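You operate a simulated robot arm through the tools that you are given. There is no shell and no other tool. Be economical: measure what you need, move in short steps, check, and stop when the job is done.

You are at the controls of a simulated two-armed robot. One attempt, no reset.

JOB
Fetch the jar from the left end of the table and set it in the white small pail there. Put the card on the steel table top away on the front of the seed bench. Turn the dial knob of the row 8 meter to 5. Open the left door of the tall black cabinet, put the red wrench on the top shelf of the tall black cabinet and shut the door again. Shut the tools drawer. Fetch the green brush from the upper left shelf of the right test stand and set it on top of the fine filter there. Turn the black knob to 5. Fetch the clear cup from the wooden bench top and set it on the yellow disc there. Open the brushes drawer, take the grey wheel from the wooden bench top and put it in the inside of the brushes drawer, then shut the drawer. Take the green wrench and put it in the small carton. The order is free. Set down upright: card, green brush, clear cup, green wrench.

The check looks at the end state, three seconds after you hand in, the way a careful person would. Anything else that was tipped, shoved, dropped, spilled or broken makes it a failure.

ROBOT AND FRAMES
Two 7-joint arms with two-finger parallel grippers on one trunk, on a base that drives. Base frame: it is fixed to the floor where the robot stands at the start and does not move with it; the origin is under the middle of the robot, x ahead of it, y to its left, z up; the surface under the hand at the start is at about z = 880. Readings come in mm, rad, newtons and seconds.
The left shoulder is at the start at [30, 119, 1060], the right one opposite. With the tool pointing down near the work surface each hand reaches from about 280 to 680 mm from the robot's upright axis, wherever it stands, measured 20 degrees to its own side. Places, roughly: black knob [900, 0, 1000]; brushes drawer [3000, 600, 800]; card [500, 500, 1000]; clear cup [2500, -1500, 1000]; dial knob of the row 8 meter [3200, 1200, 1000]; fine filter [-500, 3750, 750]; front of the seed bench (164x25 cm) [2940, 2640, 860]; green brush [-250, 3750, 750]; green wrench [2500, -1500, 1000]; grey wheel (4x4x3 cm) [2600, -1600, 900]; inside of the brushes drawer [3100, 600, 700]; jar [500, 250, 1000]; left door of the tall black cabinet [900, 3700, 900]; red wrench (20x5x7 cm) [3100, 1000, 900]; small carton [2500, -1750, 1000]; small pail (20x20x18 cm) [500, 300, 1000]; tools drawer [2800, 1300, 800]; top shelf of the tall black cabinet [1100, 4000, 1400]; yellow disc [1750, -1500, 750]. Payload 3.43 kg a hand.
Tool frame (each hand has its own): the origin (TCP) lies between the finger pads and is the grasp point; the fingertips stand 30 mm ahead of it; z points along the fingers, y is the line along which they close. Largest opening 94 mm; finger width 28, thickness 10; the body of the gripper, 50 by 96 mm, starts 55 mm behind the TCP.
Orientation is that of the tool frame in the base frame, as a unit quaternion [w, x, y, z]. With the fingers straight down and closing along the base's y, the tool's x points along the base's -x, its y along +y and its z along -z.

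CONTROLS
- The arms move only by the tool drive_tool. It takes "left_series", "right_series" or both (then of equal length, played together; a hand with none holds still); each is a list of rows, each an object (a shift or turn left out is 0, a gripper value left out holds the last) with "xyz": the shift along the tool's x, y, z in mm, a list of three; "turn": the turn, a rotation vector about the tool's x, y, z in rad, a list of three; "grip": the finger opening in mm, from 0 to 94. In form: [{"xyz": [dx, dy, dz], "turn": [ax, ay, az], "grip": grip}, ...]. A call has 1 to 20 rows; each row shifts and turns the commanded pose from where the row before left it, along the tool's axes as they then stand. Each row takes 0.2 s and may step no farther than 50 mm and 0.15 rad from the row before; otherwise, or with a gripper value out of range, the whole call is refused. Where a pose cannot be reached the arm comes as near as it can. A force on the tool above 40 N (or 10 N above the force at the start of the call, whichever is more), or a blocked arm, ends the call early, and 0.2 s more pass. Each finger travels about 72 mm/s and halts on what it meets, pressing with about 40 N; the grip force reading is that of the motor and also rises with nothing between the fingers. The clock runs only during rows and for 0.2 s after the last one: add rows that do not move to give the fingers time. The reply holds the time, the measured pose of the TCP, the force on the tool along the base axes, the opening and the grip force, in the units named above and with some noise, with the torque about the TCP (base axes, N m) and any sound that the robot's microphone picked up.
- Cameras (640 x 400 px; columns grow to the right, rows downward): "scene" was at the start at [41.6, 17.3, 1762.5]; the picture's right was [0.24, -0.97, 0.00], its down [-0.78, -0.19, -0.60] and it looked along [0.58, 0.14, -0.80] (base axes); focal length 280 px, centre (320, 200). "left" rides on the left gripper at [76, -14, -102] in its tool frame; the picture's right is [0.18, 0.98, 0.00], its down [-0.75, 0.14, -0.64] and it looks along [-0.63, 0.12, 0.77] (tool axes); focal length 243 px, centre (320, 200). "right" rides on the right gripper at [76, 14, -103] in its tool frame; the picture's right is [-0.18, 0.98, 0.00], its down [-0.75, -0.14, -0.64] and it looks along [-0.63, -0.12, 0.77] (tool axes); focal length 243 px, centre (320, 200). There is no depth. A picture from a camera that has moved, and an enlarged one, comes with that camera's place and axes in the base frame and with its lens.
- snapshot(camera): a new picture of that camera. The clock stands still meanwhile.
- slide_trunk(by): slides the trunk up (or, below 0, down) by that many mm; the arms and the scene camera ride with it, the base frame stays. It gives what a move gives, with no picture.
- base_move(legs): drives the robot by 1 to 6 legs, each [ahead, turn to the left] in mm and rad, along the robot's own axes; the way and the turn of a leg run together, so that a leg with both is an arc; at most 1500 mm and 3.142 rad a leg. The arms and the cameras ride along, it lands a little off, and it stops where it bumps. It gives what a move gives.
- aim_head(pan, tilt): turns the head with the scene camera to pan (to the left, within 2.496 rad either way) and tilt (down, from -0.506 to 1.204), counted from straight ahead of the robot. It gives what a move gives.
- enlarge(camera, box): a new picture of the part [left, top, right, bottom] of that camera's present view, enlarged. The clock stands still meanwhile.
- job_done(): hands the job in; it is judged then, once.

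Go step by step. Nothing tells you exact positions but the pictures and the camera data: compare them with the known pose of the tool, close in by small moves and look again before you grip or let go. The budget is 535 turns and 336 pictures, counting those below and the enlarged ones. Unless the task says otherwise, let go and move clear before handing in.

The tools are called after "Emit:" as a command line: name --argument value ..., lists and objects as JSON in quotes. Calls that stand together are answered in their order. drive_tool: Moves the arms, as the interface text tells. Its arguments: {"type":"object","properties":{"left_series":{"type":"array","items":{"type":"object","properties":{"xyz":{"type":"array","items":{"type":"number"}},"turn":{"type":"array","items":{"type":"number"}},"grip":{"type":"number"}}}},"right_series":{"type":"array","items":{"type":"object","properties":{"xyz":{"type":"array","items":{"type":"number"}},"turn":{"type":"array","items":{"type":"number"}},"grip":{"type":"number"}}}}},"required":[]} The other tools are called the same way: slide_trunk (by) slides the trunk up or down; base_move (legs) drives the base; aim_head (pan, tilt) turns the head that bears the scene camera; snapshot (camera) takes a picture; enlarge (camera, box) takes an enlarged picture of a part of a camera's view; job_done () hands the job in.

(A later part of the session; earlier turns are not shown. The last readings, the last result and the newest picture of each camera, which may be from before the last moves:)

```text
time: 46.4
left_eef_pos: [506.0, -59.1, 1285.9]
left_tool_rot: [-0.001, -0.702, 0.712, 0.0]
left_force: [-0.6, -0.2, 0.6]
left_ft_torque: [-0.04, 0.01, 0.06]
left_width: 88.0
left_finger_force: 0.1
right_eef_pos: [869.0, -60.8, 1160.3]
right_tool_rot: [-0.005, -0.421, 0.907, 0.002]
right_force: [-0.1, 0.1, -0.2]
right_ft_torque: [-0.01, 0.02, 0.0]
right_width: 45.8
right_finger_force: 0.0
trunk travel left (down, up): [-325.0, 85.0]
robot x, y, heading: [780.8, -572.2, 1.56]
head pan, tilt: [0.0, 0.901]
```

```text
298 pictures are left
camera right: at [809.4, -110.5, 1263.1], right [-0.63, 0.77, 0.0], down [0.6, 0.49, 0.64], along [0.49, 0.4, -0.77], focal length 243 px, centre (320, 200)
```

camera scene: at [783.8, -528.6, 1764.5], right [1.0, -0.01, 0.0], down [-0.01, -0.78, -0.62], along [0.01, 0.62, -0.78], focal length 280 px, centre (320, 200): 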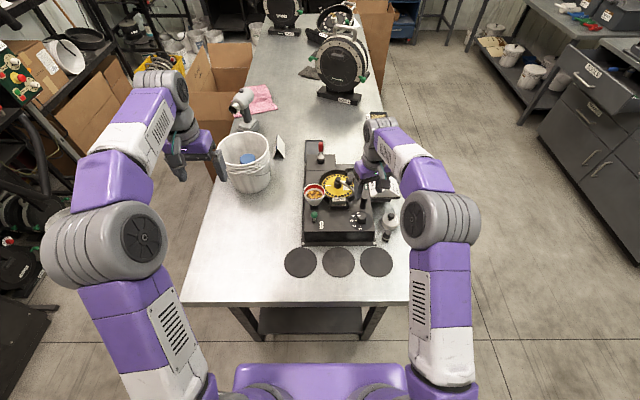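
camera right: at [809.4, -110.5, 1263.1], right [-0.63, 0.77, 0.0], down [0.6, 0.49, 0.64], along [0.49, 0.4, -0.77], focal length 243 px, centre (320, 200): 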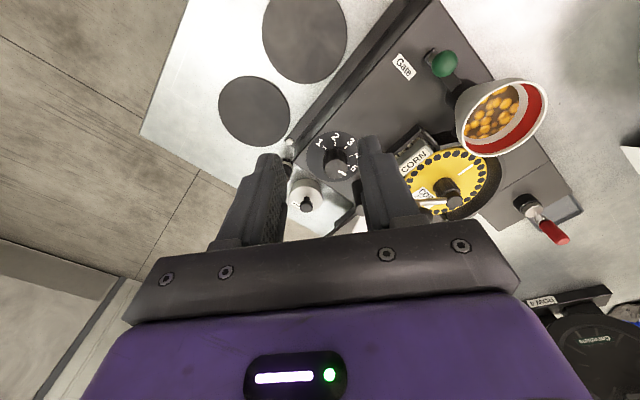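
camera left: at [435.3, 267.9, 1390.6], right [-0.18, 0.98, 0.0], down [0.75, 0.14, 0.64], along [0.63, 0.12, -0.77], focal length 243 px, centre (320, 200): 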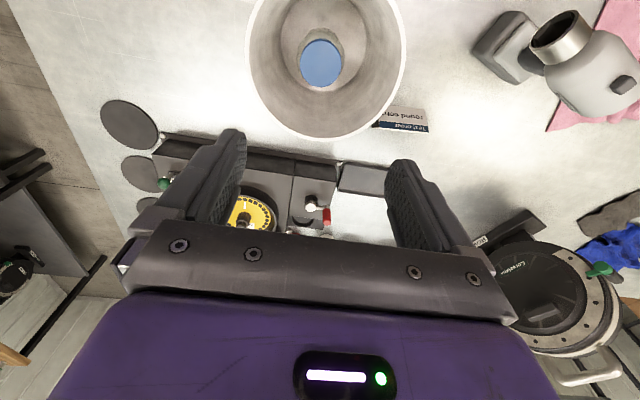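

Emit:
enlarge --camera "right" --box '[295, 120, 365, 190]'

```text
5.71 times, centred on (330, 155) of right
camera zoom: at [809.4, -110.5, 1263.1], right [-0.63, 0.77, 0.0], down [0.6, 0.49, 0.64], along [0.49, 0.4, -0.77], focal length 1386 px, centre (263, 457)
```

zoom: 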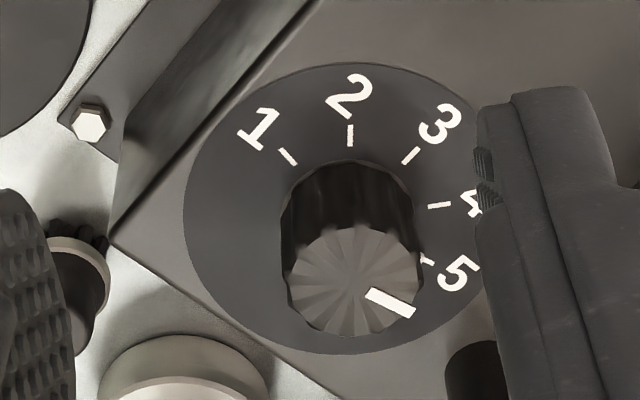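

The knob tab aligns with the 5 tick. Next the tent card: I lift the hands, and drive back to the long side of the table near the card.

Emit:
drive_tool --right_series '[{"turn": [0, 0, -0.13], "xyz": [0, 0, -30], "grip": 94}, {"turn": [0, 0, -0.13], "xyz": [0, 0, -30]}, {"turn": [0, 0, -0.13], "xyz": [0, 0, -30]}, {"turn": [0, 0, -0.13], "xyz": [0, 0, -30]}, {"turn": [0, 0, -0.13], "xyz": [0, 0, -20]}]'

Emit:
base_move --legs '[[0, 1.571], [1000, 0], [0, -1.571], [950, 0], [0, -1.571]]'

Emit:
aim_head --pan 0.2 --tilt 0.8

Emit:
snapshot --camera "scene"

```text
time: 47.6
left_eef_pos: [507.0, -60.3, 1287.2]
left_tool_rot: [0.0, -0.702, 0.713, 0.0]
left_force: [0.6, -0.1, -0.5]
left_ft_torque: [0.01, 0.0, 0.01]
left_width: 87.9
left_finger_force: 0.1
right_eef_pos: [869.8, -59.0, 1303.3]
right_tool_rot: [-0.003, -0.691, 0.723, 0.003]
right_force: [0.8, 0.1, 0.7]
right_ft_torque: [-0.03, 0.0, 0.01]
right_width: 94.3
right_finger_force: 0.0
trunk travel left (down, up): [-325.0, 85.0]
robot x, y, heading: [785.1, -572.2, 1.56]
head pan, tilt: [0.0, 0.901]
```

```text
time: 68.9
left_eef_pos: [246.0, 592.1, 1286.4]
left_tool_rot: [0.0, -0.02, 1.0, 0.0]
left_force: [0.8, -0.2, 0.5]
left_ft_torque: [-0.03, 0.0, 0.02]
left_width: 88.1
left_finger_force: 0.1
right_eef_pos: [265.6, 230.0, 1303.2]
right_tool_rot: [-0.001, -0.001, 1.0, 0.005]
right_force: [0.0, 0.0, -0.2]
right_ft_torque: [0.0, 0.0, 0.0]
right_width: 93.9
right_finger_force: 0.1
trunk travel left (down, up): [-325.0, 85.0]
robot x, y, heading: [-254.0, 291.7, 0.042]
head pan, tilt: [0.0, 0.901]
```

```text
time: 69.6
left_eef_pos: [247.8, 591.3, 1286.2]
left_tool_rot: [0.0, -0.02, 1.0, 0.0]
left_force: [-0.4, 0.0, -0.7]
left_ft_torque: [-0.02, -0.02, 0.0]
left_width: 87.7
left_finger_force: 0.0
right_eef_pos: [266.5, 228.4, 1302.3]
right_tool_rot: [0.0, 0.0, 1.0, 0.005]
right_force: [-0.3, -1.2, -0.3]
right_ft_torque: [-0.02, 0.03, -0.02]
right_width: 94.0
right_finger_force: 0.0
trunk travel left (down, up): [-325.0, 85.0]
robot x, y, heading: [-251.7, 288.0, 0.042]
head pan, tilt: [0.201, 0.799]
```

```text
296 pictures are left
camera scene: at [-204.3, 305.8, 1772.4], right [0.24, -0.97, 0.0], down [-0.7, -0.17, -0.7], along [0.68, 0.17, -0.72], focal length 280 px, centre (320, 200)
```

scene: 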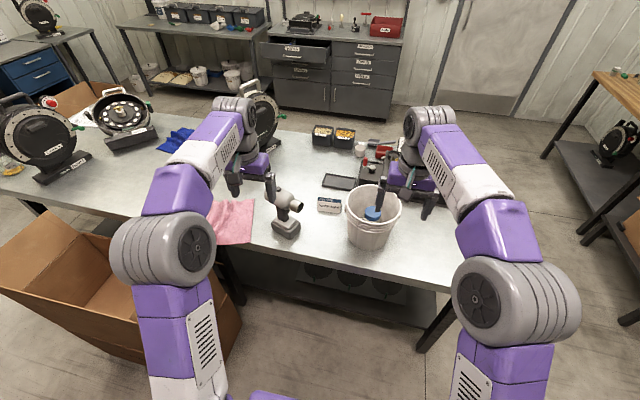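

I move ahead to within reach of the card and look again.

Emit:
base_move --legs '[[260, -0.04]]'

Emit:
snapshot --camera "scene"

Emit:
snapshot --camera "left"

```text
time: 71.4
left_eef_pos: [507.2, 576.2, 1286.4]
left_tool_rot: [0.001, 0.001, 1.0, 0.0]
left_force: [-0.3, -0.5, -0.8]
left_ft_torque: [0.01, 0.01, 0.01]
left_width: 88.0
left_finger_force: 0.0
right_eef_pos: [512.1, 212.4, 1303.7]
right_tool_rot: [-0.001, 0.021, 1.0, 0.005]
right_force: [-0.4, -0.4, -0.5]
right_ft_torque: [0.03, 0.02, -0.01]
right_width: 94.0
right_finger_force: 0.1
trunk travel left (down, up): [-325.0, 85.0]
robot x, y, heading: [-5.8, 297.7, 0.001]
head pan, tilt: [0.201, 0.799]
```

```text
295 pictures are left
camera scene: at [45.4, 309.4, 1772.4], right [0.2, -0.98, 0.0], down [-0.7, -0.14, -0.7], along [0.68, 0.14, -0.72], focal length 280 px, centre (320, 200)
```

scene: 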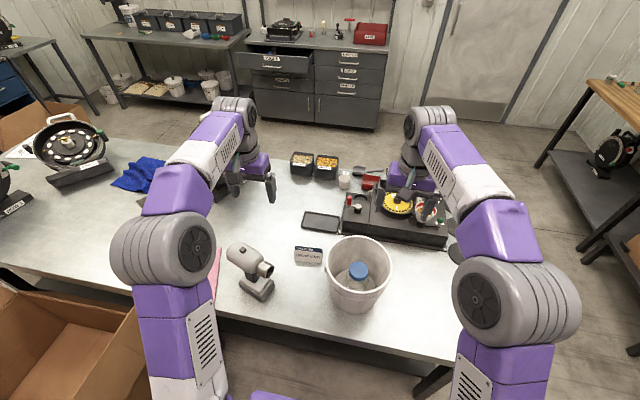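

```text
294 pictures are left
camera left: at [431.8, 561.6, 1390.3], right [-0.18, 0.98, 0.0], down [0.75, 0.14, 0.64], along [0.63, 0.12, -0.77], focal length 243 px, centre (320, 200)
```

left: 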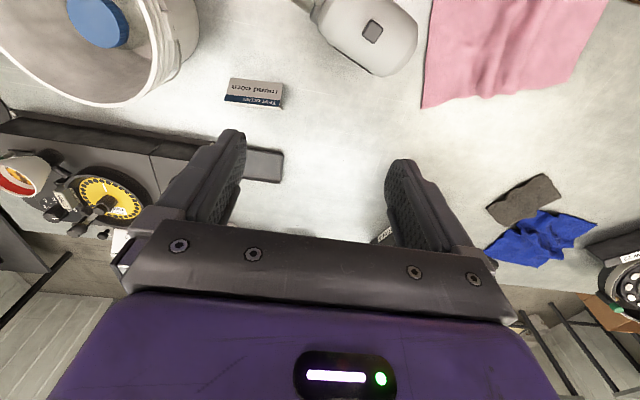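

Emit:
enlarge --camera "left" --box '[200, 60, 310, 130]'

Emit:
enlarge --camera "scene" --box '[270, 220, 350, 280]'

```text
5.71 times, centred on (255, 95) of left
camera zoom: at [431.8, 561.6, 1390.3], right [-0.18, 0.98, 0.0], down [0.75, 0.14, 0.64], along [0.63, 0.12, -0.77], focal length 1386 px, centre (691, 800)
```

zoom: 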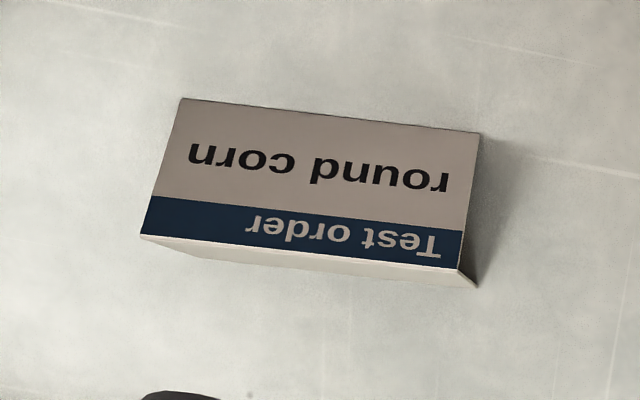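

```text
6.67 times, centred on (310, 250) of scene
camera zoom: at [45.4, 309.4, 1772.4], right [0.2, -0.98, 0.0], down [-0.7, -0.14, -0.7], along [0.68, 0.14, -0.72], focal length 1864 px, centre (387, -133)
```

zoom: 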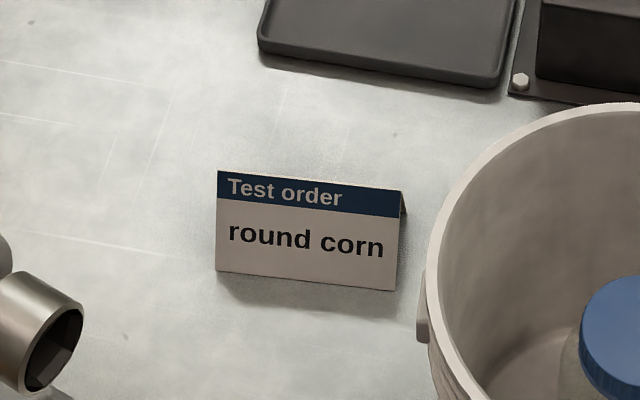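

The tent card is ~100 mm wide with its ridge from (606,418) to (598,517) at z≈936. I bring the left hand above it, turned to close across the ridge.

Emit:
drive_tool --left_series '[{"xyz": [-13.6, -15.6, 33.7], "grip": 90}, {"xyz": [-13.6, -15.6, 33.7]}, {"xyz": [-13.6, -15.6, 33.7]}, {"xyz": [-13.6, -15.6, 33.7]}, {"xyz": [-13.6, -15.6, 33.7]}, {"xyz": [-13.6, -15.6, 33.7]}, {"xyz": [-13.6, -15.6, 33.7]}, {"turn": [0, 0, 0.149]}, {"turn": [0, 0, 0.149]}, {"turn": [0, 0, 0.149]}, {"turn": [0, 0, 0.149]}, {"turn": [0, 0, 0.149]}, {"turn": [0, 0, 0.149]}, {"turn": [0, 0, 0.149]}, {"turn": [0, 0, 0.149]}, {"turn": [0, 0, 0.149]}, {"turn": [0, 0, 0.149]}, {}]'

Emit:
snapshot --camera "left"

Emit:
snapshot --camera "scene"

```text
time: 75.2
left_eef_pos: [603.0, 465.8, 1050.3]
left_tool_rot: [0.0, 0.681, 0.733, 0.0]
left_force: [0.7, -0.8, -1.0]
left_ft_torque: [-0.01, -0.02, -0.03]
left_width: 89.8
left_finger_force: 0.1
right_eef_pos: [512.1, 212.6, 1304.1]
right_tool_rot: [-0.001, 0.021, 1.0, 0.006]
right_force: [0.7, -0.9, 0.0]
right_ft_torque: [0.02, 0.0, 0.02]
right_width: 93.9
right_finger_force: 0.1
trunk travel left (down, up): [-325.0, 85.0]
robot x, y, heading: [-3.7, 295.8, 0.006]
head pan, tilt: [0.201, 0.799]
```

```text
291 pictures are left
camera left: at [583.1, 540.7, 1154.4], right [0.97, 0.26, 0.0], down [0.2, -0.74, 0.64], along [0.16, -0.62, -0.77], focal length 243 px, centre (320, 200)
```

left: 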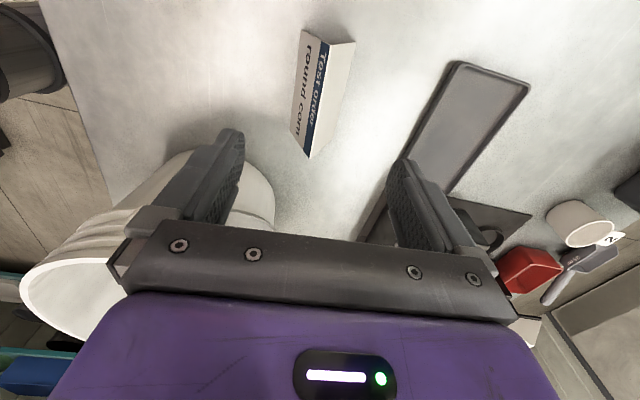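

```text
290 pictures are left
camera scene: at [45.2, 309.4, 1772.4], right [0.2, -0.98, 0.0], down [-0.7, -0.14, -0.7], along [0.68, 0.14, -0.72], focal length 280 px, centre (320, 200)
```

scene: 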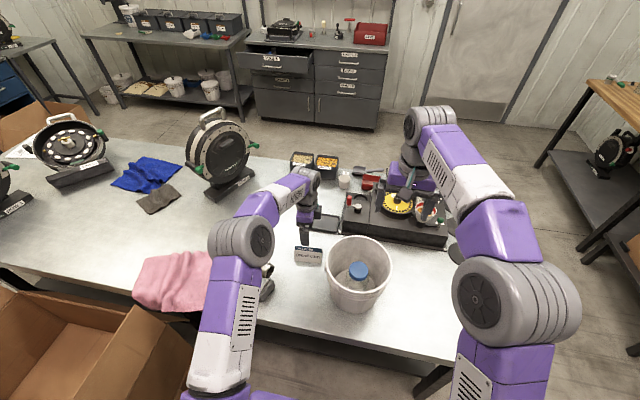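

Alignment is good. I descend and close across the ridge.

Emit:
drive_tool --left_series '[{"xyz": [0, -3, 30]}, {"xyz": [0, 0, 40]}, {"xyz": [0, 0, 40]}, {"xyz": [0, 0, 22]}, {}]'

Emit:
snapshot --camera "left"

```text
time: 76.4
left_eef_pos: [597.7, 469.2, 916.7]
left_tool_rot: [0.001, 0.68, 0.733, 0.0]
left_force: [0.0, 0.3, -0.2]
left_ft_torque: [-0.02, -0.02, -0.02]
left_width: 90.3
left_finger_force: 0.0
right_eef_pos: [511.7, 211.6, 1302.5]
right_tool_rot: [-0.001, 0.021, 1.0, 0.005]
right_force: [-0.1, 0.4, -0.7]
right_ft_torque: [-0.04, 0.02, 0.01]
right_width: 94.0
right_finger_force: 0.2
trunk travel left (down, up): [-325.0, 85.0]
robot x, y, heading: [-1.7, 294.1, 0.002]
head pan, tilt: [0.201, 0.799]
```

```text
289 pictures are left
camera left: at [578.3, 543.4, 1020.0], right [0.97, 0.26, 0.0], down [0.2, -0.74, 0.64], along [0.17, -0.62, -0.77], focal length 243 px, centre (320, 200)
```

left: 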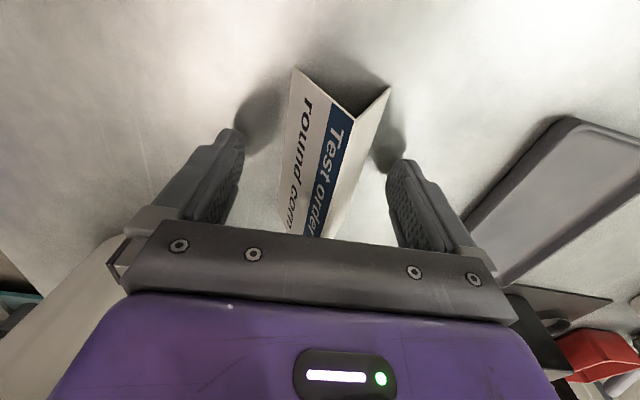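

Emit:
drive_tool --left_series '[{"grip": 70}, {"grip": 55}, {"grip": 45}, {"grip": 35}, {"grip": 30}, {}]'

Emit:
snapshot --camera "left"

```text
time: 77.8
left_eef_pos: [597.3, 469.3, 915.8]
left_tool_rot: [-0.001, 0.679, 0.734, 0.001]
left_force: [-0.2, 0.0, -0.6]
left_ft_torque: [0.01, -0.01, -0.04]
left_width: 44.7
left_finger_force: 40.2
right_eef_pos: [511.0, 212.0, 1303.3]
right_tool_rot: [-0.001, 0.021, 1.0, 0.005]
right_force: [0.5, 0.2, 0.3]
right_ft_torque: [-0.01, -0.01, 0.0]
right_width: 94.2
right_finger_force: 0.0
trunk travel left (down, up): [-325.0, 85.0]
robot x, y, heading: [-8.7, 298.7, 0.001]
head pan, tilt: [0.201, 0.799]
```

```text
288 pictures are left
camera left: at [578.4, 543.4, 1020.2], right [0.97, 0.26, 0.0], down [0.2, -0.74, 0.64], along [0.17, -0.62, -0.77], focal length 243 px, centre (320, 200)
```

left: 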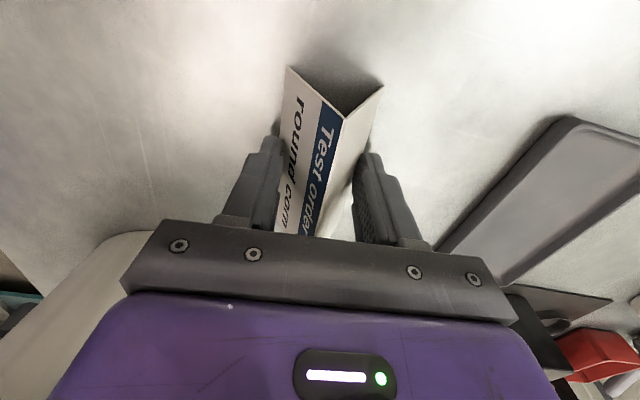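

Held at 44.7 mm as predicted. I lift a little and check it stays.

Emit:
drive_tool --left_series '[{"xyz": [0, 0, -10]}, {"xyz": [0, 0, -20]}, {"xyz": [0, 0, -20]}, {}]'

Emit:
snapshot --camera "left"

Emit:
enlarge --camera "scene" --box '[270, 190, 350, 280]'

```text
time: 78.8
left_eef_pos: [598.3, 466.9, 968.2]
left_tool_rot: [0.0, 0.68, 0.734, 0.0]
left_force: [-0.2, -0.4, 0.1]
left_ft_torque: [0.04, 0.02, -0.01]
left_width: 44.5
left_finger_force: 40.0
right_eef_pos: [512.3, 212.1, 1302.0]
right_tool_rot: [0.0, 0.021, 1.0, 0.005]
right_force: [-0.4, -0.5, -0.1]
right_ft_torque: [-0.03, 0.01, 0.02]
right_width: 94.1
right_finger_force: 0.1
trunk travel left (down, up): [-325.0, 85.0]
robot x, y, heading: [-1.8, 296.3, 0.005]
head pan, tilt: [0.201, 0.799]
```

```text
287 pictures are left
camera left: at [579.4, 541.7, 1071.9], right [0.97, 0.26, 0.0], down [0.2, -0.74, 0.64], along [0.17, -0.62, -0.77], focal length 243 px, centre (320, 200)
```

left: 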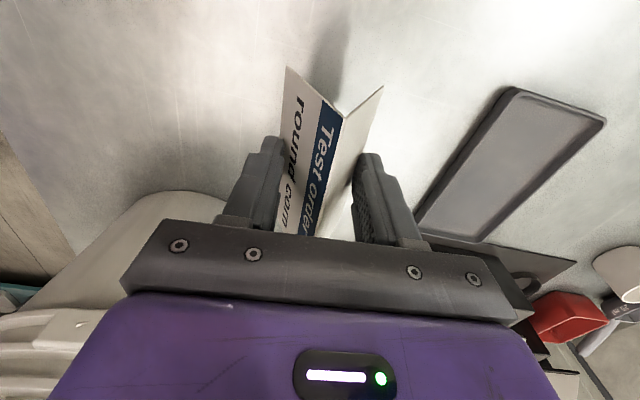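

```text
4.44 times, centred on (310, 235) of scene
camera zoom: at [45.6, 309.4, 1772.4], right [0.2, -0.98, 0.0], down [-0.7, -0.14, -0.7], along [0.68, 0.14, -0.72], focal length 1243 px, centre (364, 44)
```

zoom: 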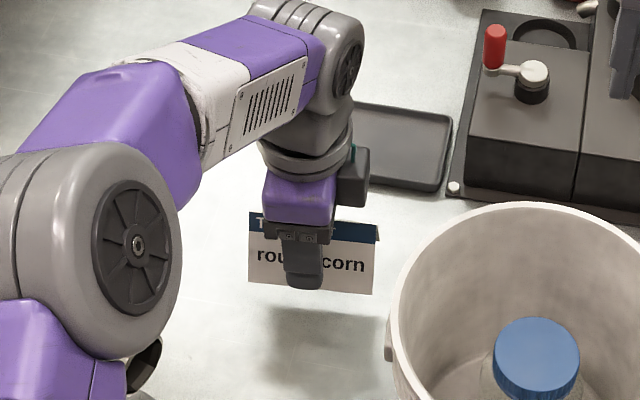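

The card holds. I lift it to travel height, pull the arm in a little and begin the drive round the table to the seed bench.

Emit:
drive_tool --left_series '[{"xyz": [0, 0, -45]}, {"xyz": [0, 0, -45]}, {"xyz": [0, 0, -45]}, {"xyz": [0, 0, -45]}, {"xyz": [0, 0, -45]}, {"xyz": [0, 0, -45]}, {"xyz": [0, 0, -40]}, {"xyz": [0, -40, 0]}, {"xyz": [0, -40, 0]}, {"xyz": [0, -40, 0]}, {"xyz": [0, -40, 0]}, {}]'

Emit:
base_move --legs '[[-150, 0], [0, -1.571], [1050, 0], [0, 1.571], [1500, 0], [550, 0]]'

Emit:
snapshot --camera "scene"

```text
time: 81.4
left_eef_pos: [428.5, 450.3, 1270.7]
left_tool_rot: [0.0, 0.679, 0.734, 0.0]
left_force: [0.1, -0.3, 0.1]
left_ft_torque: [0.0, 0.02, 0.02]
left_width: 43.6
left_finger_force: 39.1
left hand out of reach, approached as far as the arm can: row 7
right_eef_pos: [512.8, 212.5, 1303.0]
right_tool_rot: [0.0, 0.021, 1.0, 0.005]
right_force: [-0.3, 0.9, 0.7]
right_ft_torque: [0.0, 0.03, -0.02]
right_width: 94.1
right_finger_force: 0.3
trunk travel left (down, up): [-325.0, 85.0]
robot x, y, heading: [-4.6, 294.2, -0.001]
head pan, tilt: [0.201, 0.799]
```

```text
time: 105.5
left_eef_pos: [2320.7, -521.7, 1270.7]
left_tool_rot: [-0.001, 0.67, 0.742, 0.0]
left_force: [0.6, 0.8, 0.3]
left_ft_torque: [0.01, 0.04, -0.01]
left_width: 33.8
left_finger_force: 39.7
right_eef_pos: [2411.3, -756.2, 1302.8]
right_tool_rot: [-0.001, 0.008, 1.0, 0.005]
right_force: [1.0, -0.1, 0.1]
right_ft_torque: [0.01, 0.03, 0.05]
right_width: 93.9
right_finger_force: 0.0
trunk travel left (down, up): [-325.0, 85.0]
robot x, y, heading: [1894.2, -687.8, 0.031]
head pan, tilt: [0.201, 0.799]
```

```text
285 pictures are left
camera scene: at [1942.2, -671.6, 1772.4], right [0.23, -0.97, 0.0], down [-0.7, -0.16, -0.7], along [0.68, 0.16, -0.72], focal length 280 px, centre (320, 200)
```

scene: 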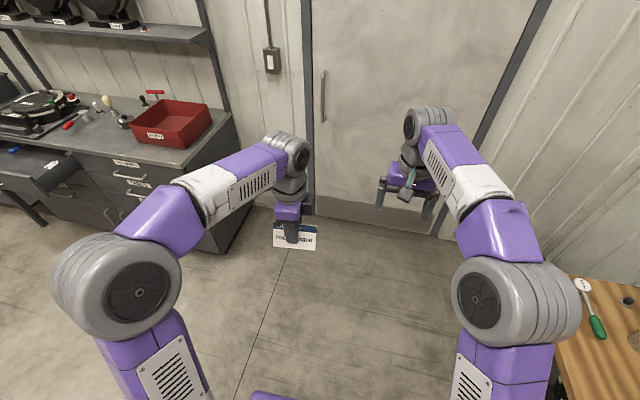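

The card creeps slowly in the grip, so I go straight on to the seed bench.

Emit:
base_move --legs '[[0, 1.54], [1500, 0], [1500, 0], [140, 0], [0, -1.571], [350, 0]]'

Emit:
snapshot --camera "scene"

Emit:
snapshot --camera "left"

```text
time: 130.4
left_eef_pos: [2688.0, 2617.4, 1270.8]
left_tool_rot: [0.0, 0.682, 0.731, 0.001]
left_force: [0.8, -0.1, -0.1]
left_ft_torque: [-0.01, 0.02, 0.03]
left_width: 30.9
left_finger_force: 0.9
right_eef_pos: [2769.8, 2379.3, 1303.5]
right_tool_rot: [0.0, 0.025, 1.0, 0.006]
right_force: [-0.8, 0.2, -0.7]
right_ft_torque: [-0.02, -0.03, 0.0]
right_width: 93.8
right_finger_force: 0.2
trunk travel left (down, up): [-325.0, 85.0]
robot x, y, heading: [2257.7, 2465.0, -0.006]
head pan, tilt: [0.201, 0.799]
```

```text
284 pictures are left
camera scene: at [2304.0, 2479.7, 1772.4], right [0.19, -0.98, 0.0], down [-0.7, -0.14, -0.7], along [0.68, 0.13, -0.72], focal length 280 px, centre (320, 200)
```

scene: 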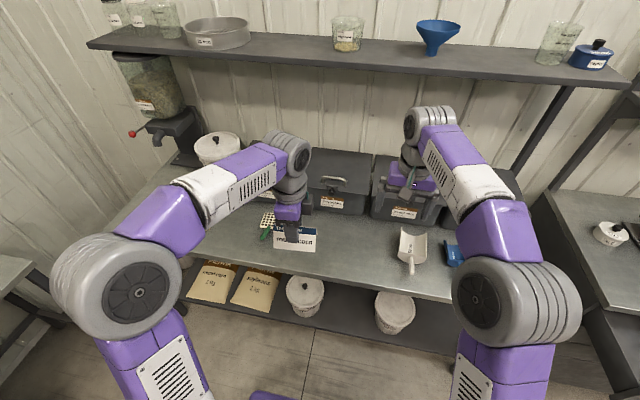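

```text
283 pictures are left
camera left: at [2668.4, 2691.5, 1374.3], right [0.97, 0.25, 0.0], down [0.19, -0.74, 0.64], along [0.16, -0.62, -0.77], focal length 243 px, centre (320, 200)
```

left: 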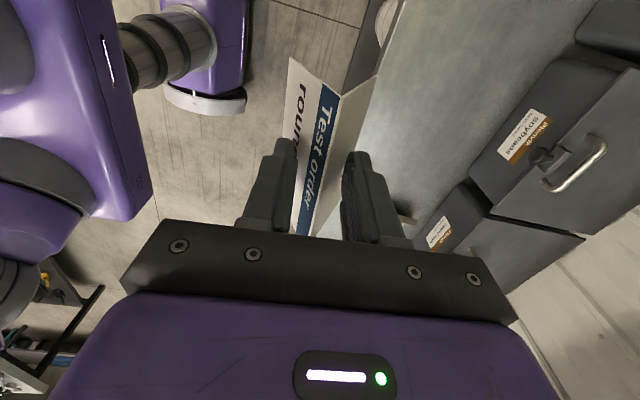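

The fingers reached their 30 mm command, so I tighten at once.

Emit:
drive_tool --left_series '[{"grip": 5}, {}]'

Emit:
enlarge --camera "scene" --box '[240, 150, 480, 300]'

```text
time: 131.0
left_eef_pos: [2688.1, 2616.9, 1270.7]
left_tool_rot: [0.0, 0.683, 0.731, 0.0]
left_force: [0.0, 0.7, 0.0]
left_ft_torque: [0.01, -0.04, 0.02]
left_width: 27.9
left_finger_force: 40.3
right_eef_pos: [2770.4, 2378.9, 1303.6]
right_tool_rot: [-0.001, 0.025, 1.0, 0.006]
right_force: [-0.8, -0.2, -1.5]
right_ft_torque: [-0.03, 0.01, 0.02]
right_width: 93.9
right_finger_force: 0.0
trunk travel left (down, up): [-325.0, 85.0]
robot x, y, heading: [2252.2, 2466.2, -0.011]
head pan, tilt: [0.201, 0.799]
```

```text
2.67 times, centred on (360, 225) of scene
camera zoom: at [2304.5, 2479.7, 1772.4], right [0.19, -0.98, 0.0], down [-0.7, -0.14, -0.7], along [0.68, 0.13, -0.72], focal length 746 px, centre (213, 133)
```

zoom: 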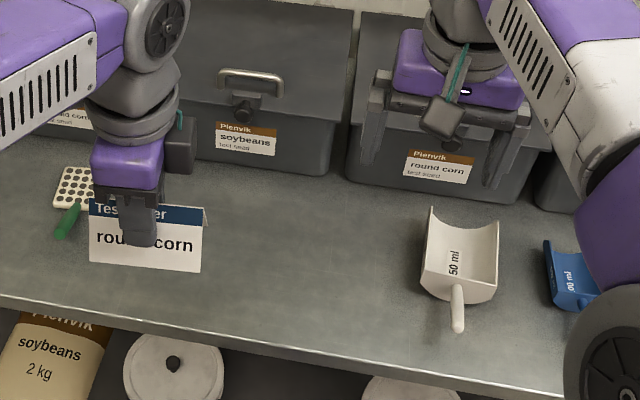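

Clear spot on the bench front is around (2900,2565). I carry the card there and stop 40 mm above.

Emit:
drive_tool --left_series '[{"xyz": [-7.1, 23.1, 34.6]}, {"xyz": [-7.1, 23.1, 34.6]}, {"xyz": [-7.1, 23.1, 34.6]}, {"xyz": [-7.1, 23.1, 34.6]}, {"xyz": [-7.1, 23.1, 34.6]}, {"xyz": [-7.1, 23.1, 34.6]}, {"xyz": [-7.1, 23.1, 34.6]}, {"xyz": [-7.1, 23.1, 34.6]}, {"xyz": [-7.1, 23.1, 34.6]}, {}]'

Emit:
snapshot --camera "left"

Emit:
enlarge --camera "scene" --box '[240, 150, 480, 300]'

```text
time: 133.2
left_eef_pos: [2895.3, 2569.8, 960.9]
left_tool_rot: [-0.001, 0.682, 0.731, 0.0]
left_force: [-0.3, 0.3, -0.1]
left_ft_torque: [0.0, -0.01, -0.03]
left_width: 26.7
left_finger_force: 40.0
right_eef_pos: [2769.7, 2380.0, 1302.9]
right_tool_rot: [0.0, 0.024, 1.0, 0.005]
right_force: [0.4, -0.4, -0.1]
right_ft_torque: [-0.01, 0.0, -0.02]
right_width: 93.7
right_finger_force: 0.1
trunk travel left (down, up): [-325.0, 85.0]
robot x, y, heading: [2255.8, 2463.9, -0.01]
head pan, tilt: [0.201, 0.799]
```

```text
281 pictures are left
camera left: at [2876.8, 2644.3, 1065.0], right [0.97, 0.25, 0.0], down [0.19, -0.74, 0.64], along [0.16, -0.62, -0.77], focal length 243 px, centre (320, 200)
```

left: 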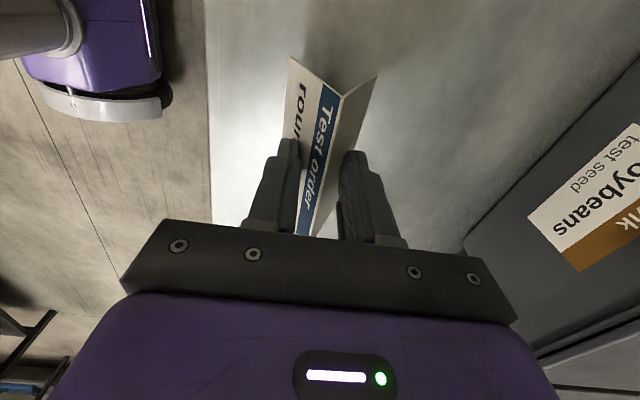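

```text
2.67 times, centred on (360, 225) of scene
camera zoom: at [2302.7, 2480.0, 1772.5], right [0.19, -0.98, 0.0], down [-0.7, -0.14, -0.7], along [0.68, 0.13, -0.72], focal length 746 px, centre (213, 133)
```

zoom: 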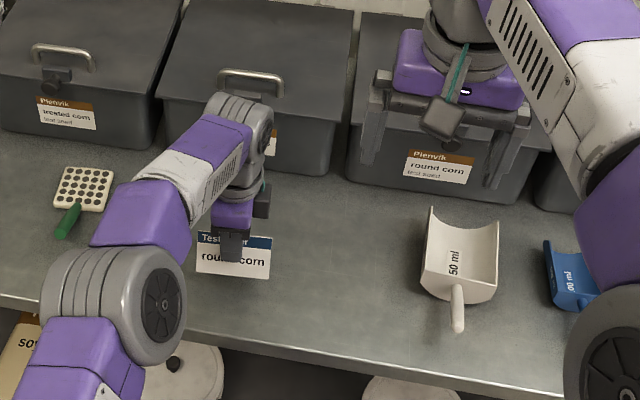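

Emit:
drive_tool --left_series '[{"xyz": [0, 0, 20]}, {"xyz": [0, 0, 10]}, {"xyz": [0, 0, 5]}, {"xyz": [0, 0, 4]}, {}]'

```text
time: 134.4
left_eef_pos: [2899.4, 2568.3, 920.5]
left_tool_rot: [0.0, 0.682, 0.731, 0.0]
left_force: [1.5, 0.2, 0.0]
left_ft_torque: [0.01, -0.02, -0.01]
left_width: 26.6
left_finger_force: 39.6
right_eef_pos: [2768.8, 2379.3, 1303.9]
right_tool_rot: [0.0, 0.024, 1.0, 0.005]
right_force: [-0.1, 0.4, 0.5]
right_ft_torque: [-0.01, 0.0, 0.03]
right_width: 93.9
right_finger_force: 0.1
trunk travel left (down, up): [-325.0, 85.0]
robot x, y, heading: [2252.4, 2466.1, -0.01]
head pan, tilt: [0.201, 0.799]
```

Emit:
drive_tool --left_series '[{"xyz": [0, 0, 3]}, {"xyz": [0, 0, 2]}, {}]'

Emit:
enlarge --camera "scene" --box '[290, 210, 370, 270]'

```text
time: 135.2
left_eef_pos: [2899.9, 2567.7, 917.8]
left_tool_rot: [0.002, 0.683, 0.73, 0.003]
left_force: [-0.7, 0.5, 15.9]
left_ft_torque: [0.04, 0.02, 0.02]
left_width: 26.0
left_finger_force: 39.6
right_eef_pos: [2768.2, 2378.2, 1305.6]
right_tool_rot: [0.001, 0.024, 1.0, 0.005]
right_force: [0.4, 0.7, -0.1]
right_ft_torque: [0.01, -0.02, 0.03]
right_width: 94.0
right_finger_force: 0.1
trunk travel left (down, up): [-325.0, 85.0]
robot x, y, heading: [2252.1, 2466.1, -0.009]
head pan, tilt: [0.201, 0.799]
```

```text
6.67 times, centred on (330, 240) of scene
camera zoom: at [2301.4, 2479.5, 1772.6], right [0.19, -0.98, 0.0], down [-0.7, -0.14, -0.7], along [0.69, 0.13, -0.72], focal length 1864 px, centre (253, -67)
```

zoom: 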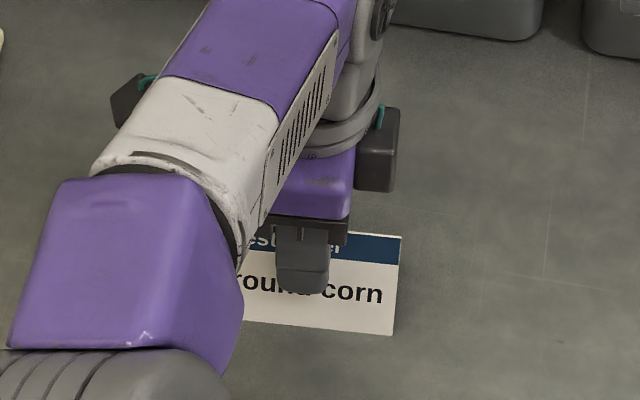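

Contact at z≈918 (15.9 N). I ease up 1 mm, open wide and rise straight up.

Emit:
drive_tool --left_series '[{"xyz": [0, 0, -1]}, {"grip": 40}, {"grip": 60}, {"grip": 80}, {"grip": 90}, {}, {"xyz": [0, 0, -20]}, {"xyz": [0, 0, -40]}, {"xyz": [0, 0, -50]}, {"xyz": [0, 0, -50]}, {"xyz": [0, 0, -50]}, {"xyz": [0, 0, -50]}]'

Emit:
snapshot --camera "left"

Emit:
snapshot --camera "scene"

```text
time: 137.8
left_eef_pos: [2880.9, 2571.4, 1171.6]
left_tool_rot: [0.0, 0.683, 0.731, 0.0]
left_force: [-0.4, -0.1, 0.4]
left_ft_torque: [0.01, -0.03, 0.01]
left_width: 90.0
left_finger_force: 0.0
left hand out of reach, approached as far as the arm can: row 11, 12
right_eef_pos: [2768.2, 2379.5, 1304.7]
right_tool_rot: [0.0, 0.024, 1.0, 0.005]
right_force: [-0.9, -0.3, 0.3]
right_ft_torque: [0.0, -0.01, 0.02]
right_width: 94.0
right_finger_force: 0.1
trunk travel left (down, up): [-325.0, 85.0]
robot x, y, heading: [2253.7, 2469.0, -0.006]
head pan, tilt: [0.201, 0.799]
```

```text
278 pictures are left
camera left: at [2862.2, 2645.7, 1276.0], right [0.97, 0.25, 0.0], down [0.19, -0.74, 0.64], along [0.16, -0.62, -0.77], focal length 243 px, centre (320, 200)
```

left: 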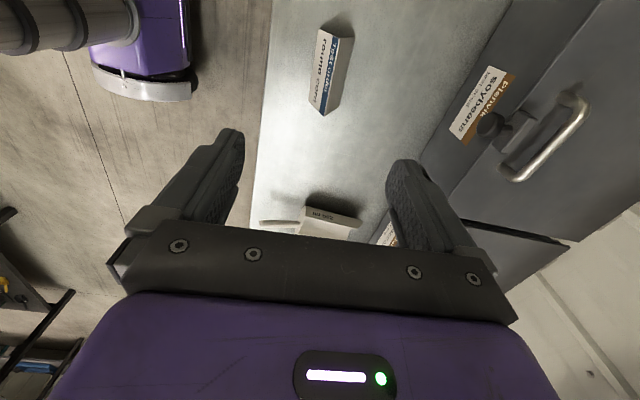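

```text
277 pictures are left
camera scene: at [2302.1, 2479.9, 1772.5], right [0.19, -0.98, 0.0], down [-0.7, -0.14, -0.7], along [0.68, 0.13, -0.72], focal length 280 px, centre (320, 200)
```

scene: 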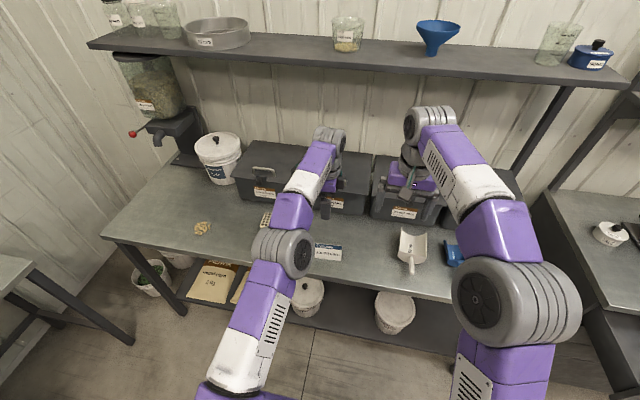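

The card stands upright on the bench front. I fold the left hand back to neutral and drive toward the row 8 meter and tools drawer.

Emit:
drive_tool --left_series '[{"xyz": [0, -45, 0]}, {"xyz": [0, -45, 0]}, {"xyz": [0, -45, -10]}, {"xyz": [0, -45, -10]}, {"xyz": [0, 0, -15], "turn": [0, 0, -0.149]}, {"xyz": [0, 0, -15], "turn": [0, 0, -0.149]}, {"xyz": [0, 0, -15], "turn": [0, 0, -0.149]}, {"xyz": [0, 0, -15], "turn": [0, 0, -0.149]}, {"turn": [0, 0, -0.149]}, {"turn": [0, 0, -0.149]}, {"turn": [0, 0, -0.149]}, {"turn": [0, 0, -0.149]}, {"turn": [0, 0, -0.149]}, {"turn": [0, 0, -0.149]}, {}]'

Emit:
base_move --legs '[[-250, 0], [0, -1.571], [1200, 0], [0, 1.571]]'

Emit:
aim_head --pan 0.0 --tilt 0.6

Emit:
snapshot --camera "scene"

```text
time: 141.0
left_eef_pos: [2702.9, 2554.9, 1252.2]
left_tool_rot: [0.0, 0.005, 1.0, 0.001]
left_force: [0.4, 0.5, 0.0]
left_ft_torque: [-0.03, 0.01, 0.02]
left_width: 89.9
left_finger_force: 0.0
right_eef_pos: [2770.6, 2378.1, 1302.5]
right_tool_rot: [-0.001, 0.025, 1.0, 0.005]
right_force: [-0.2, -0.2, 0.0]
right_ft_torque: [-0.04, -0.02, 0.04]
right_width: 94.0
right_finger_force: 0.0
trunk travel left (down, up): [-325.0, 85.0]
robot x, y, heading: [2253.1, 2463.8, -0.006]
head pan, tilt: [0.201, 0.799]
```

```text
time: 156.2
left_eef_pos: [2447.3, 1308.5, 1251.6]
left_tool_rot: [0.0, 0.023, 1.0, 0.0]
left_force: [0.0, -0.2, 0.3]
left_ft_torque: [-0.01, 0.01, 0.02]
left_width: 89.8
left_finger_force: 0.0
right_eef_pos: [2508.7, 1128.1, 1302.2]
right_tool_rot: [-0.001, 0.042, 0.999, 0.005]
right_force: [0.3, 0.0, -0.5]
right_ft_torque: [0.04, 0.01, 0.01]
right_width: 93.7
right_finger_force: 0.1
trunk travel left (down, up): [-325.0, 85.0]
robot x, y, heading: [1999.0, 1232.3, -0.036]
head pan, tilt: [0.201, 0.799]
```

```text
time: 157.0
left_eef_pos: [2449.2, 1307.5, 1251.7]
left_tool_rot: [0.0, 0.022, 1.0, 0.0]
left_force: [1.3, 0.0, -1.0]
left_ft_torque: [0.03, 0.01, 0.0]
left_width: 89.9
left_finger_force: 0.2
right_eef_pos: [2509.0, 1128.8, 1303.9]
right_tool_rot: [0.0, 0.041, 0.999, 0.005]
right_force: [0.0, 0.1, 0.3]
right_ft_torque: [0.0, 0.0, 0.02]
right_width: 94.0
right_finger_force: 0.0
trunk travel left (down, up): [-325.0, 85.0]
robot x, y, heading: [2001.6, 1230.2, -0.037]
head pan, tilt: [0.0, 0.6]
```

```text
276 pictures are left
camera scene: at [2055.9, 1228.9, 1789.2], right [-0.04, -1.0, 0.0], down [-0.56, 0.02, -0.82], along [0.82, -0.03, -0.57], focal length 280 px, centre (320, 200)
```

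scene: 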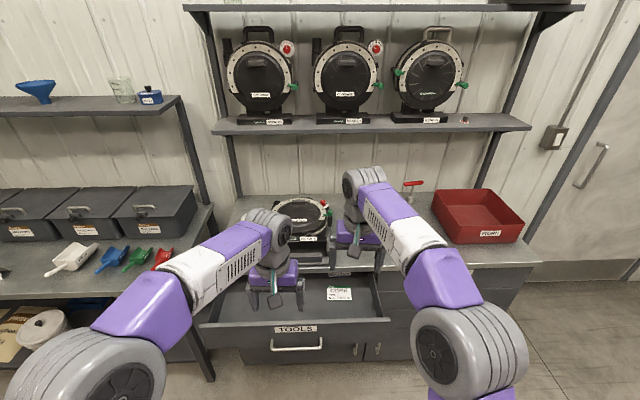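

Emit:
enlarge --camera "scene" --box '[200, 170, 540, 380]'

Emit:
snapshot --camera "right"

Emit:
snapshot --camera "left"

```text
1.88 times, centred on (370, 275) of scene
camera zoom: at [2055.9, 1228.9, 1789.2], right [-0.04, -1.0, 0.0], down [-0.56, 0.02, -0.82], along [0.82, -0.03, -0.57], focal length 526 px, centre (226, 59)
```

zoom: 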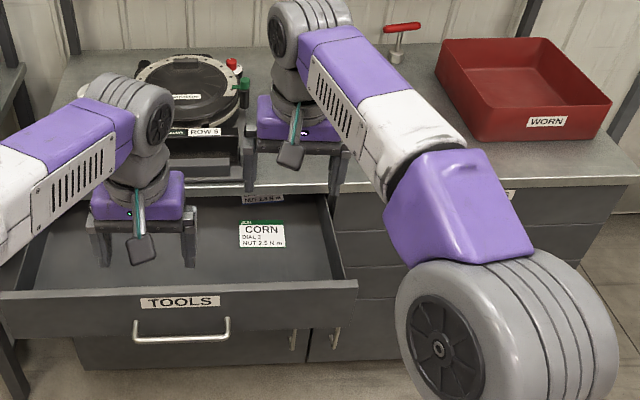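

```text
274 pictures are left
camera right: at [2434.1, 1147.4, 1406.2], right [0.26, 0.96, 0.01], down [0.74, -0.21, 0.64], along [0.62, -0.16, -0.77], focal length 243 px, centre (320, 200)
```

right: 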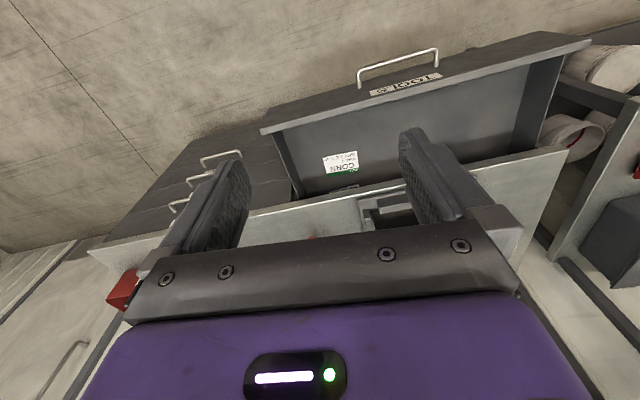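

```text
273 pictures are left
camera left: at [2372.3, 1296.7, 1355.9], right [-0.14, 0.99, 0.0], down [0.76, 0.11, 0.64], along [0.64, 0.09, -0.77], focal length 243 px, centre (320, 200)
```

left: 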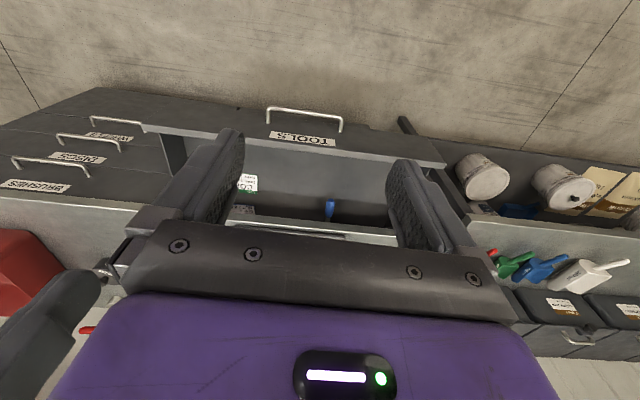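

The tools drawer stands about 190 mm open, with its front at x≈2660. I drive closer and bring the closed left hand in front of it, tilted forward, to push it shut.

Emit:
base_move --legs '[[120, 0.037]]'

Emit:
drive_tool --left_series '[{"xyz": [0, 0, 49], "grip": 0}, {"xyz": [0, 0, 49]}, {"xyz": [0, 0, 49]}, {"xyz": [0, 0, 49]}, {"xyz": [0, 0, 49]}, {"xyz": [0, 0, 49]}, {"xyz": [0, 0, 49]}, {"xyz": [0, 0, 49]}, {"xyz": [0, 0, 49]}, {"turn": [0, -0.131, 0]}, {"turn": [0, -0.131, 0]}, {"turn": [0, -0.131, 0]}, {"turn": [0, -0.131, 0]}, {"turn": [0, -0.131, 0]}, {"turn": [0, -0.131, 0]}, {}]'

Emit:
snapshot --camera "scene"

Emit:
snapshot --camera "left"

```text
time: 158.2
left_eef_pos: [2563.2, 1322.1, 1252.2]
left_tool_rot: [0.001, 0.005, 1.0, 0.0]
left_force: [0.7, 0.2, 0.1]
left_ft_torque: [0.02, 0.0, -0.02]
left_width: 89.9
left_finger_force: 0.1
right_eef_pos: [2631.2, 1144.5, 1303.6]
right_tool_rot: [0.0, 0.022, 1.0, 0.005]
right_force: [0.7, -0.6, 0.5]
right_ft_torque: [-0.03, 0.02, -0.02]
right_width: 94.0
right_finger_force: 0.1
trunk travel left (down, up): [-325.0, 85.0]
robot x, y, heading: [2119.1, 1231.0, -0.001]
head pan, tilt: [0.0, 0.6]
```

```text
time: 161.6
left_eef_pos: [2563.1, 1321.7, 810.3]
left_tool_rot: [0.384, 0.004, 0.923, -0.001]
left_force: [0.5, 0.1, -0.3]
left_ft_torque: [0.0, -0.02, 0.0]
left_width: 0.0
left_finger_force: 32.6
right_eef_pos: [2631.2, 1145.2, 1304.1]
right_tool_rot: [0.0, 0.023, 1.0, 0.006]
right_force: [-0.7, 0.9, 0.7]
right_ft_torque: [0.03, 0.02, 0.02]
right_width: 94.0
right_finger_force: 0.1
trunk travel left (down, up): [-325.0, 85.0]
robot x, y, heading: [2118.1, 1228.0, -0.003]
head pan, tilt: [0.0, 0.6]
```

```text
272 pictures are left
camera scene: at [2174.0, 1228.3, 1789.3], right [0.0, -1.0, 0.0], down [-0.56, 0.0, -0.83], along [0.83, 0.0, -0.56], focal length 280 px, centre (320, 200)
```

scene: 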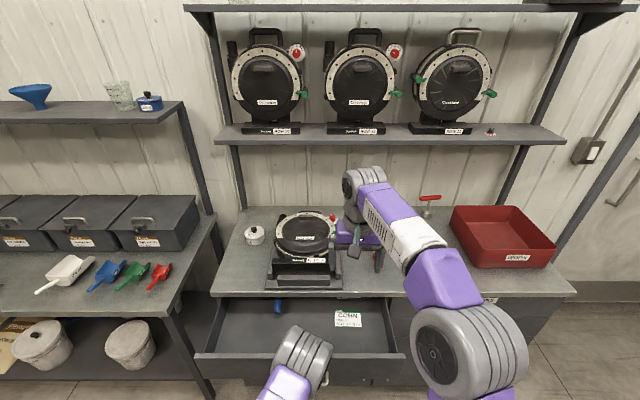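

```text
271 pictures are left
camera left: at [2437.4, 1307.9, 830.8], right [-0.12, 0.98, -0.13], down [0.08, 0.14, 0.99], along [0.99, 0.11, -0.09], focal length 243 px, centre (320, 200)
```

left: 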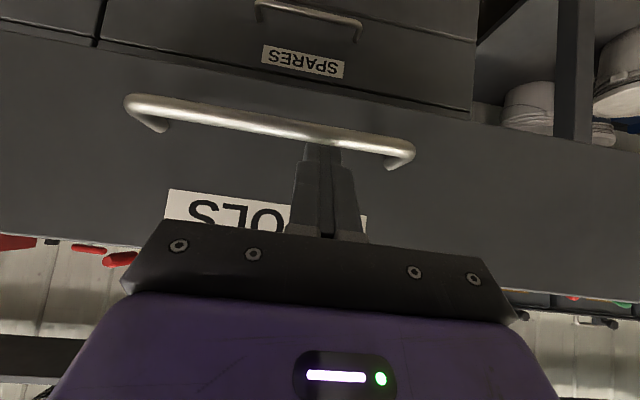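

Fingertip will meet the panel between handle and top. I raise 20 mm and push forward.

Emit:
drive_tool --left_series '[{"xyz": [-14, 0, -14]}, {"xyz": [-14, 0, 14]}, {"xyz": [-14, 0, 14]}, {"xyz": [-14, 0, 14]}, {"xyz": [-11, 0, 11]}, {"xyz": [-11, 0, 11]}, {"xyz": [-11, 0, 11]}, {"xyz": [-11, 0, 11]}, {"xyz": [-11, 0, 11]}, {"xyz": [-11, 0, 11]}, {"xyz": [-11, 0, 11]}, {}]'

Emit:
snapshot --camera "scene"

```text
time: 164.2
left_eef_pos: [2734.2, 1320.5, 831.2]
left_tool_rot: [0.384, 0.004, 0.923, -0.002]
left_force: [0.0, -0.4, 0.2]
left_ft_torque: [0.03, 0.02, 0.02]
left_width: 0.0
left_finger_force: 33.5
right_eef_pos: [2630.2, 1146.5, 1303.6]
right_tool_rot: [0.0, 0.023, 1.0, 0.005]
right_force: [0.1, 0.7, -0.6]
right_ft_torque: [0.02, 0.01, 0.03]
right_width: 94.0
right_finger_force: 0.0
trunk travel left (down, up): [-325.0, 85.0]
robot x, y, heading: [2116.7, 1226.9, -0.001]
head pan, tilt: [0.0, 0.6]
```

```text
270 pictures are left
camera scene: at [2173.7, 1228.3, 1789.3], right [0.0, -1.0, 0.0], down [-0.56, 0.0, -0.83], along [0.83, 0.0, -0.56], focal length 280 px, centre (320, 200)
```

scene: 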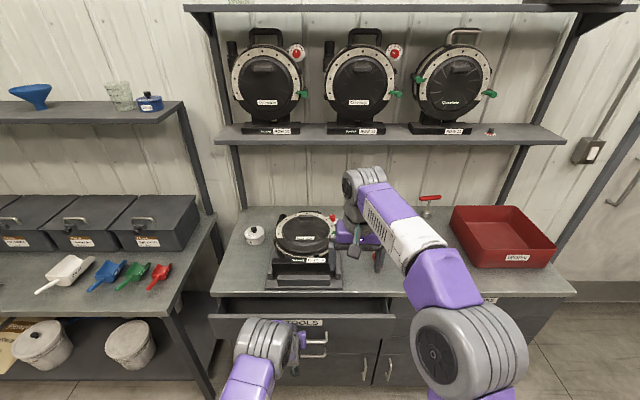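

The drawer slides with it. I keep pushing in smaller steps until it stops.

Emit:
drive_tool --left_series '[{"xyz": [-8, 0, 8]}, {"xyz": [-8, 0, 8]}, {"xyz": [-8, 0, 8]}, {"xyz": [-8, 0, 8]}, {"xyz": [-5, 0, 5]}, {"xyz": [-5, 0, 5]}, {"xyz": [-5, 0, 5]}, {"xyz": [-5, 0, 5]}, {"xyz": [-5, 0, 5]}, {"xyz": [-5, 0, 5]}, {"xyz": [-5, 0, 5]}, {"xyz": [-5, 0, 5]}, {"xyz": [-5, 0, 5]}, {"xyz": [-5, 0, 5]}, {}]'

Emit:
snapshot --camera "scene"

```text
time: 167.0
left_eef_pos: [2830.5, 1319.9, 830.7]
left_tool_rot: [0.378, 0.004, 0.926, -0.002]
left_force: [-25.9, -0.6, 13.6]
left_ft_torque: [0.04, -0.05, 0.07]
left_width: 0.0
left_finger_force: 33.1
right_eef_pos: [2624.6, 1145.5, 1305.7]
right_tool_rot: [0.002, 0.023, 1.0, 0.005]
right_force: [-0.3, 0.6, 0.9]
right_ft_torque: [0.02, -0.02, 0.01]
right_width: 93.9
right_finger_force: 0.2
trunk travel left (down, up): [-325.0, 85.0]
robot x, y, heading: [2112.7, 1228.8, -0.002]
head pan, tilt: [0.0, 0.6]
stopped in row 13 (left hand): the force on the tool passed its limit at 48 N (the readings are from after the stop); the commanded pose is now the measured one
```

```text
269 pictures are left
camera scene: at [2165.5, 1228.3, 1789.8], right [0.0, -1.0, 0.0], down [-0.56, 0.0, -0.83], along [0.83, 0.0, -0.56], focal length 280 px, centre (320, 200)
```

scene: 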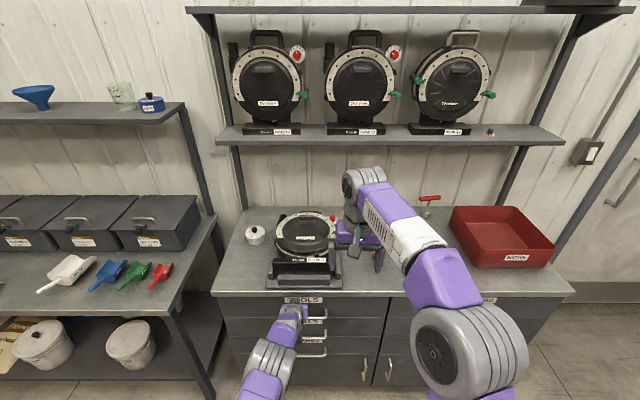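

It hit the stop. I back off and check that the panel sits flush with its neighbours.

Emit:
drive_tool --left_series '[{"xyz": [14, 0, -14]}, {"xyz": [28, 0, -28]}, {"xyz": [33, 0, -33]}, {"xyz": [33, 0, -33]}, {"xyz": [33, 0, -33]}, {"xyz": [33, 0, -33]}, {}]'

Emit:
enlarge --camera "scene" --box '[210, 190, 450, 390]'

Emit:
snapshot --camera "left"

```text
time: 168.6
left_eef_pos: [2588.9, 1321.0, 827.8]
left_tool_rot: [0.378, 0.003, 0.926, -0.002]
left_force: [-0.1, 0.1, -0.2]
left_ft_torque: [0.0, 0.01, 0.0]
left_width: 0.1
left_finger_force: 33.1
right_eef_pos: [2630.8, 1145.3, 1303.8]
right_tool_rot: [0.0, 0.022, 1.0, 0.006]
right_force: [0.1, 0.4, 0.1]
right_ft_torque: [0.0, 0.03, -0.01]
right_width: 93.8
right_finger_force: 0.1
trunk travel left (down, up): [-325.0, 85.0]
robot x, y, heading: [2118.3, 1229.2, -0.002]
head pan, tilt: [0.0, 0.6]
```

```text
2.00 times, centred on (330, 290) of scene
camera zoom: at [2174.0, 1228.2, 1789.3], right [0.0, -1.0, 0.0], down [-0.57, 0.0, -0.82], along [0.82, 0.0, -0.57], focal length 559 px, centre (300, 20)
```

zoom: 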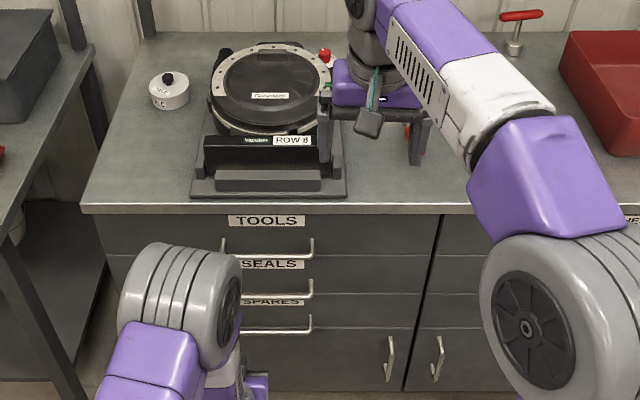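

```text
267 pictures are left
camera left: at [2463.3, 1307.3, 850.1], right [-0.12, 0.98, -0.13], down [0.09, 0.14, 0.99], along [0.99, 0.11, -0.11], focal length 243 px, centre (320, 200)
```

left: 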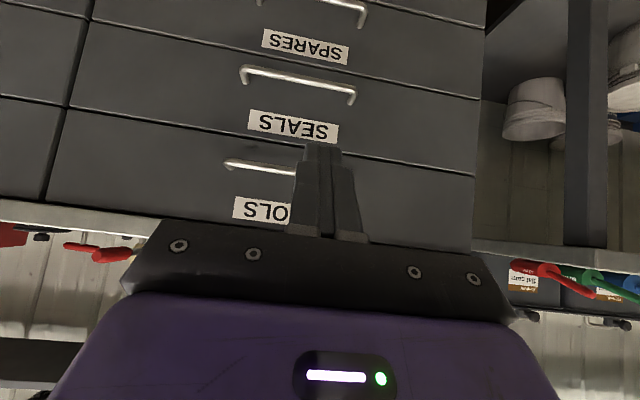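

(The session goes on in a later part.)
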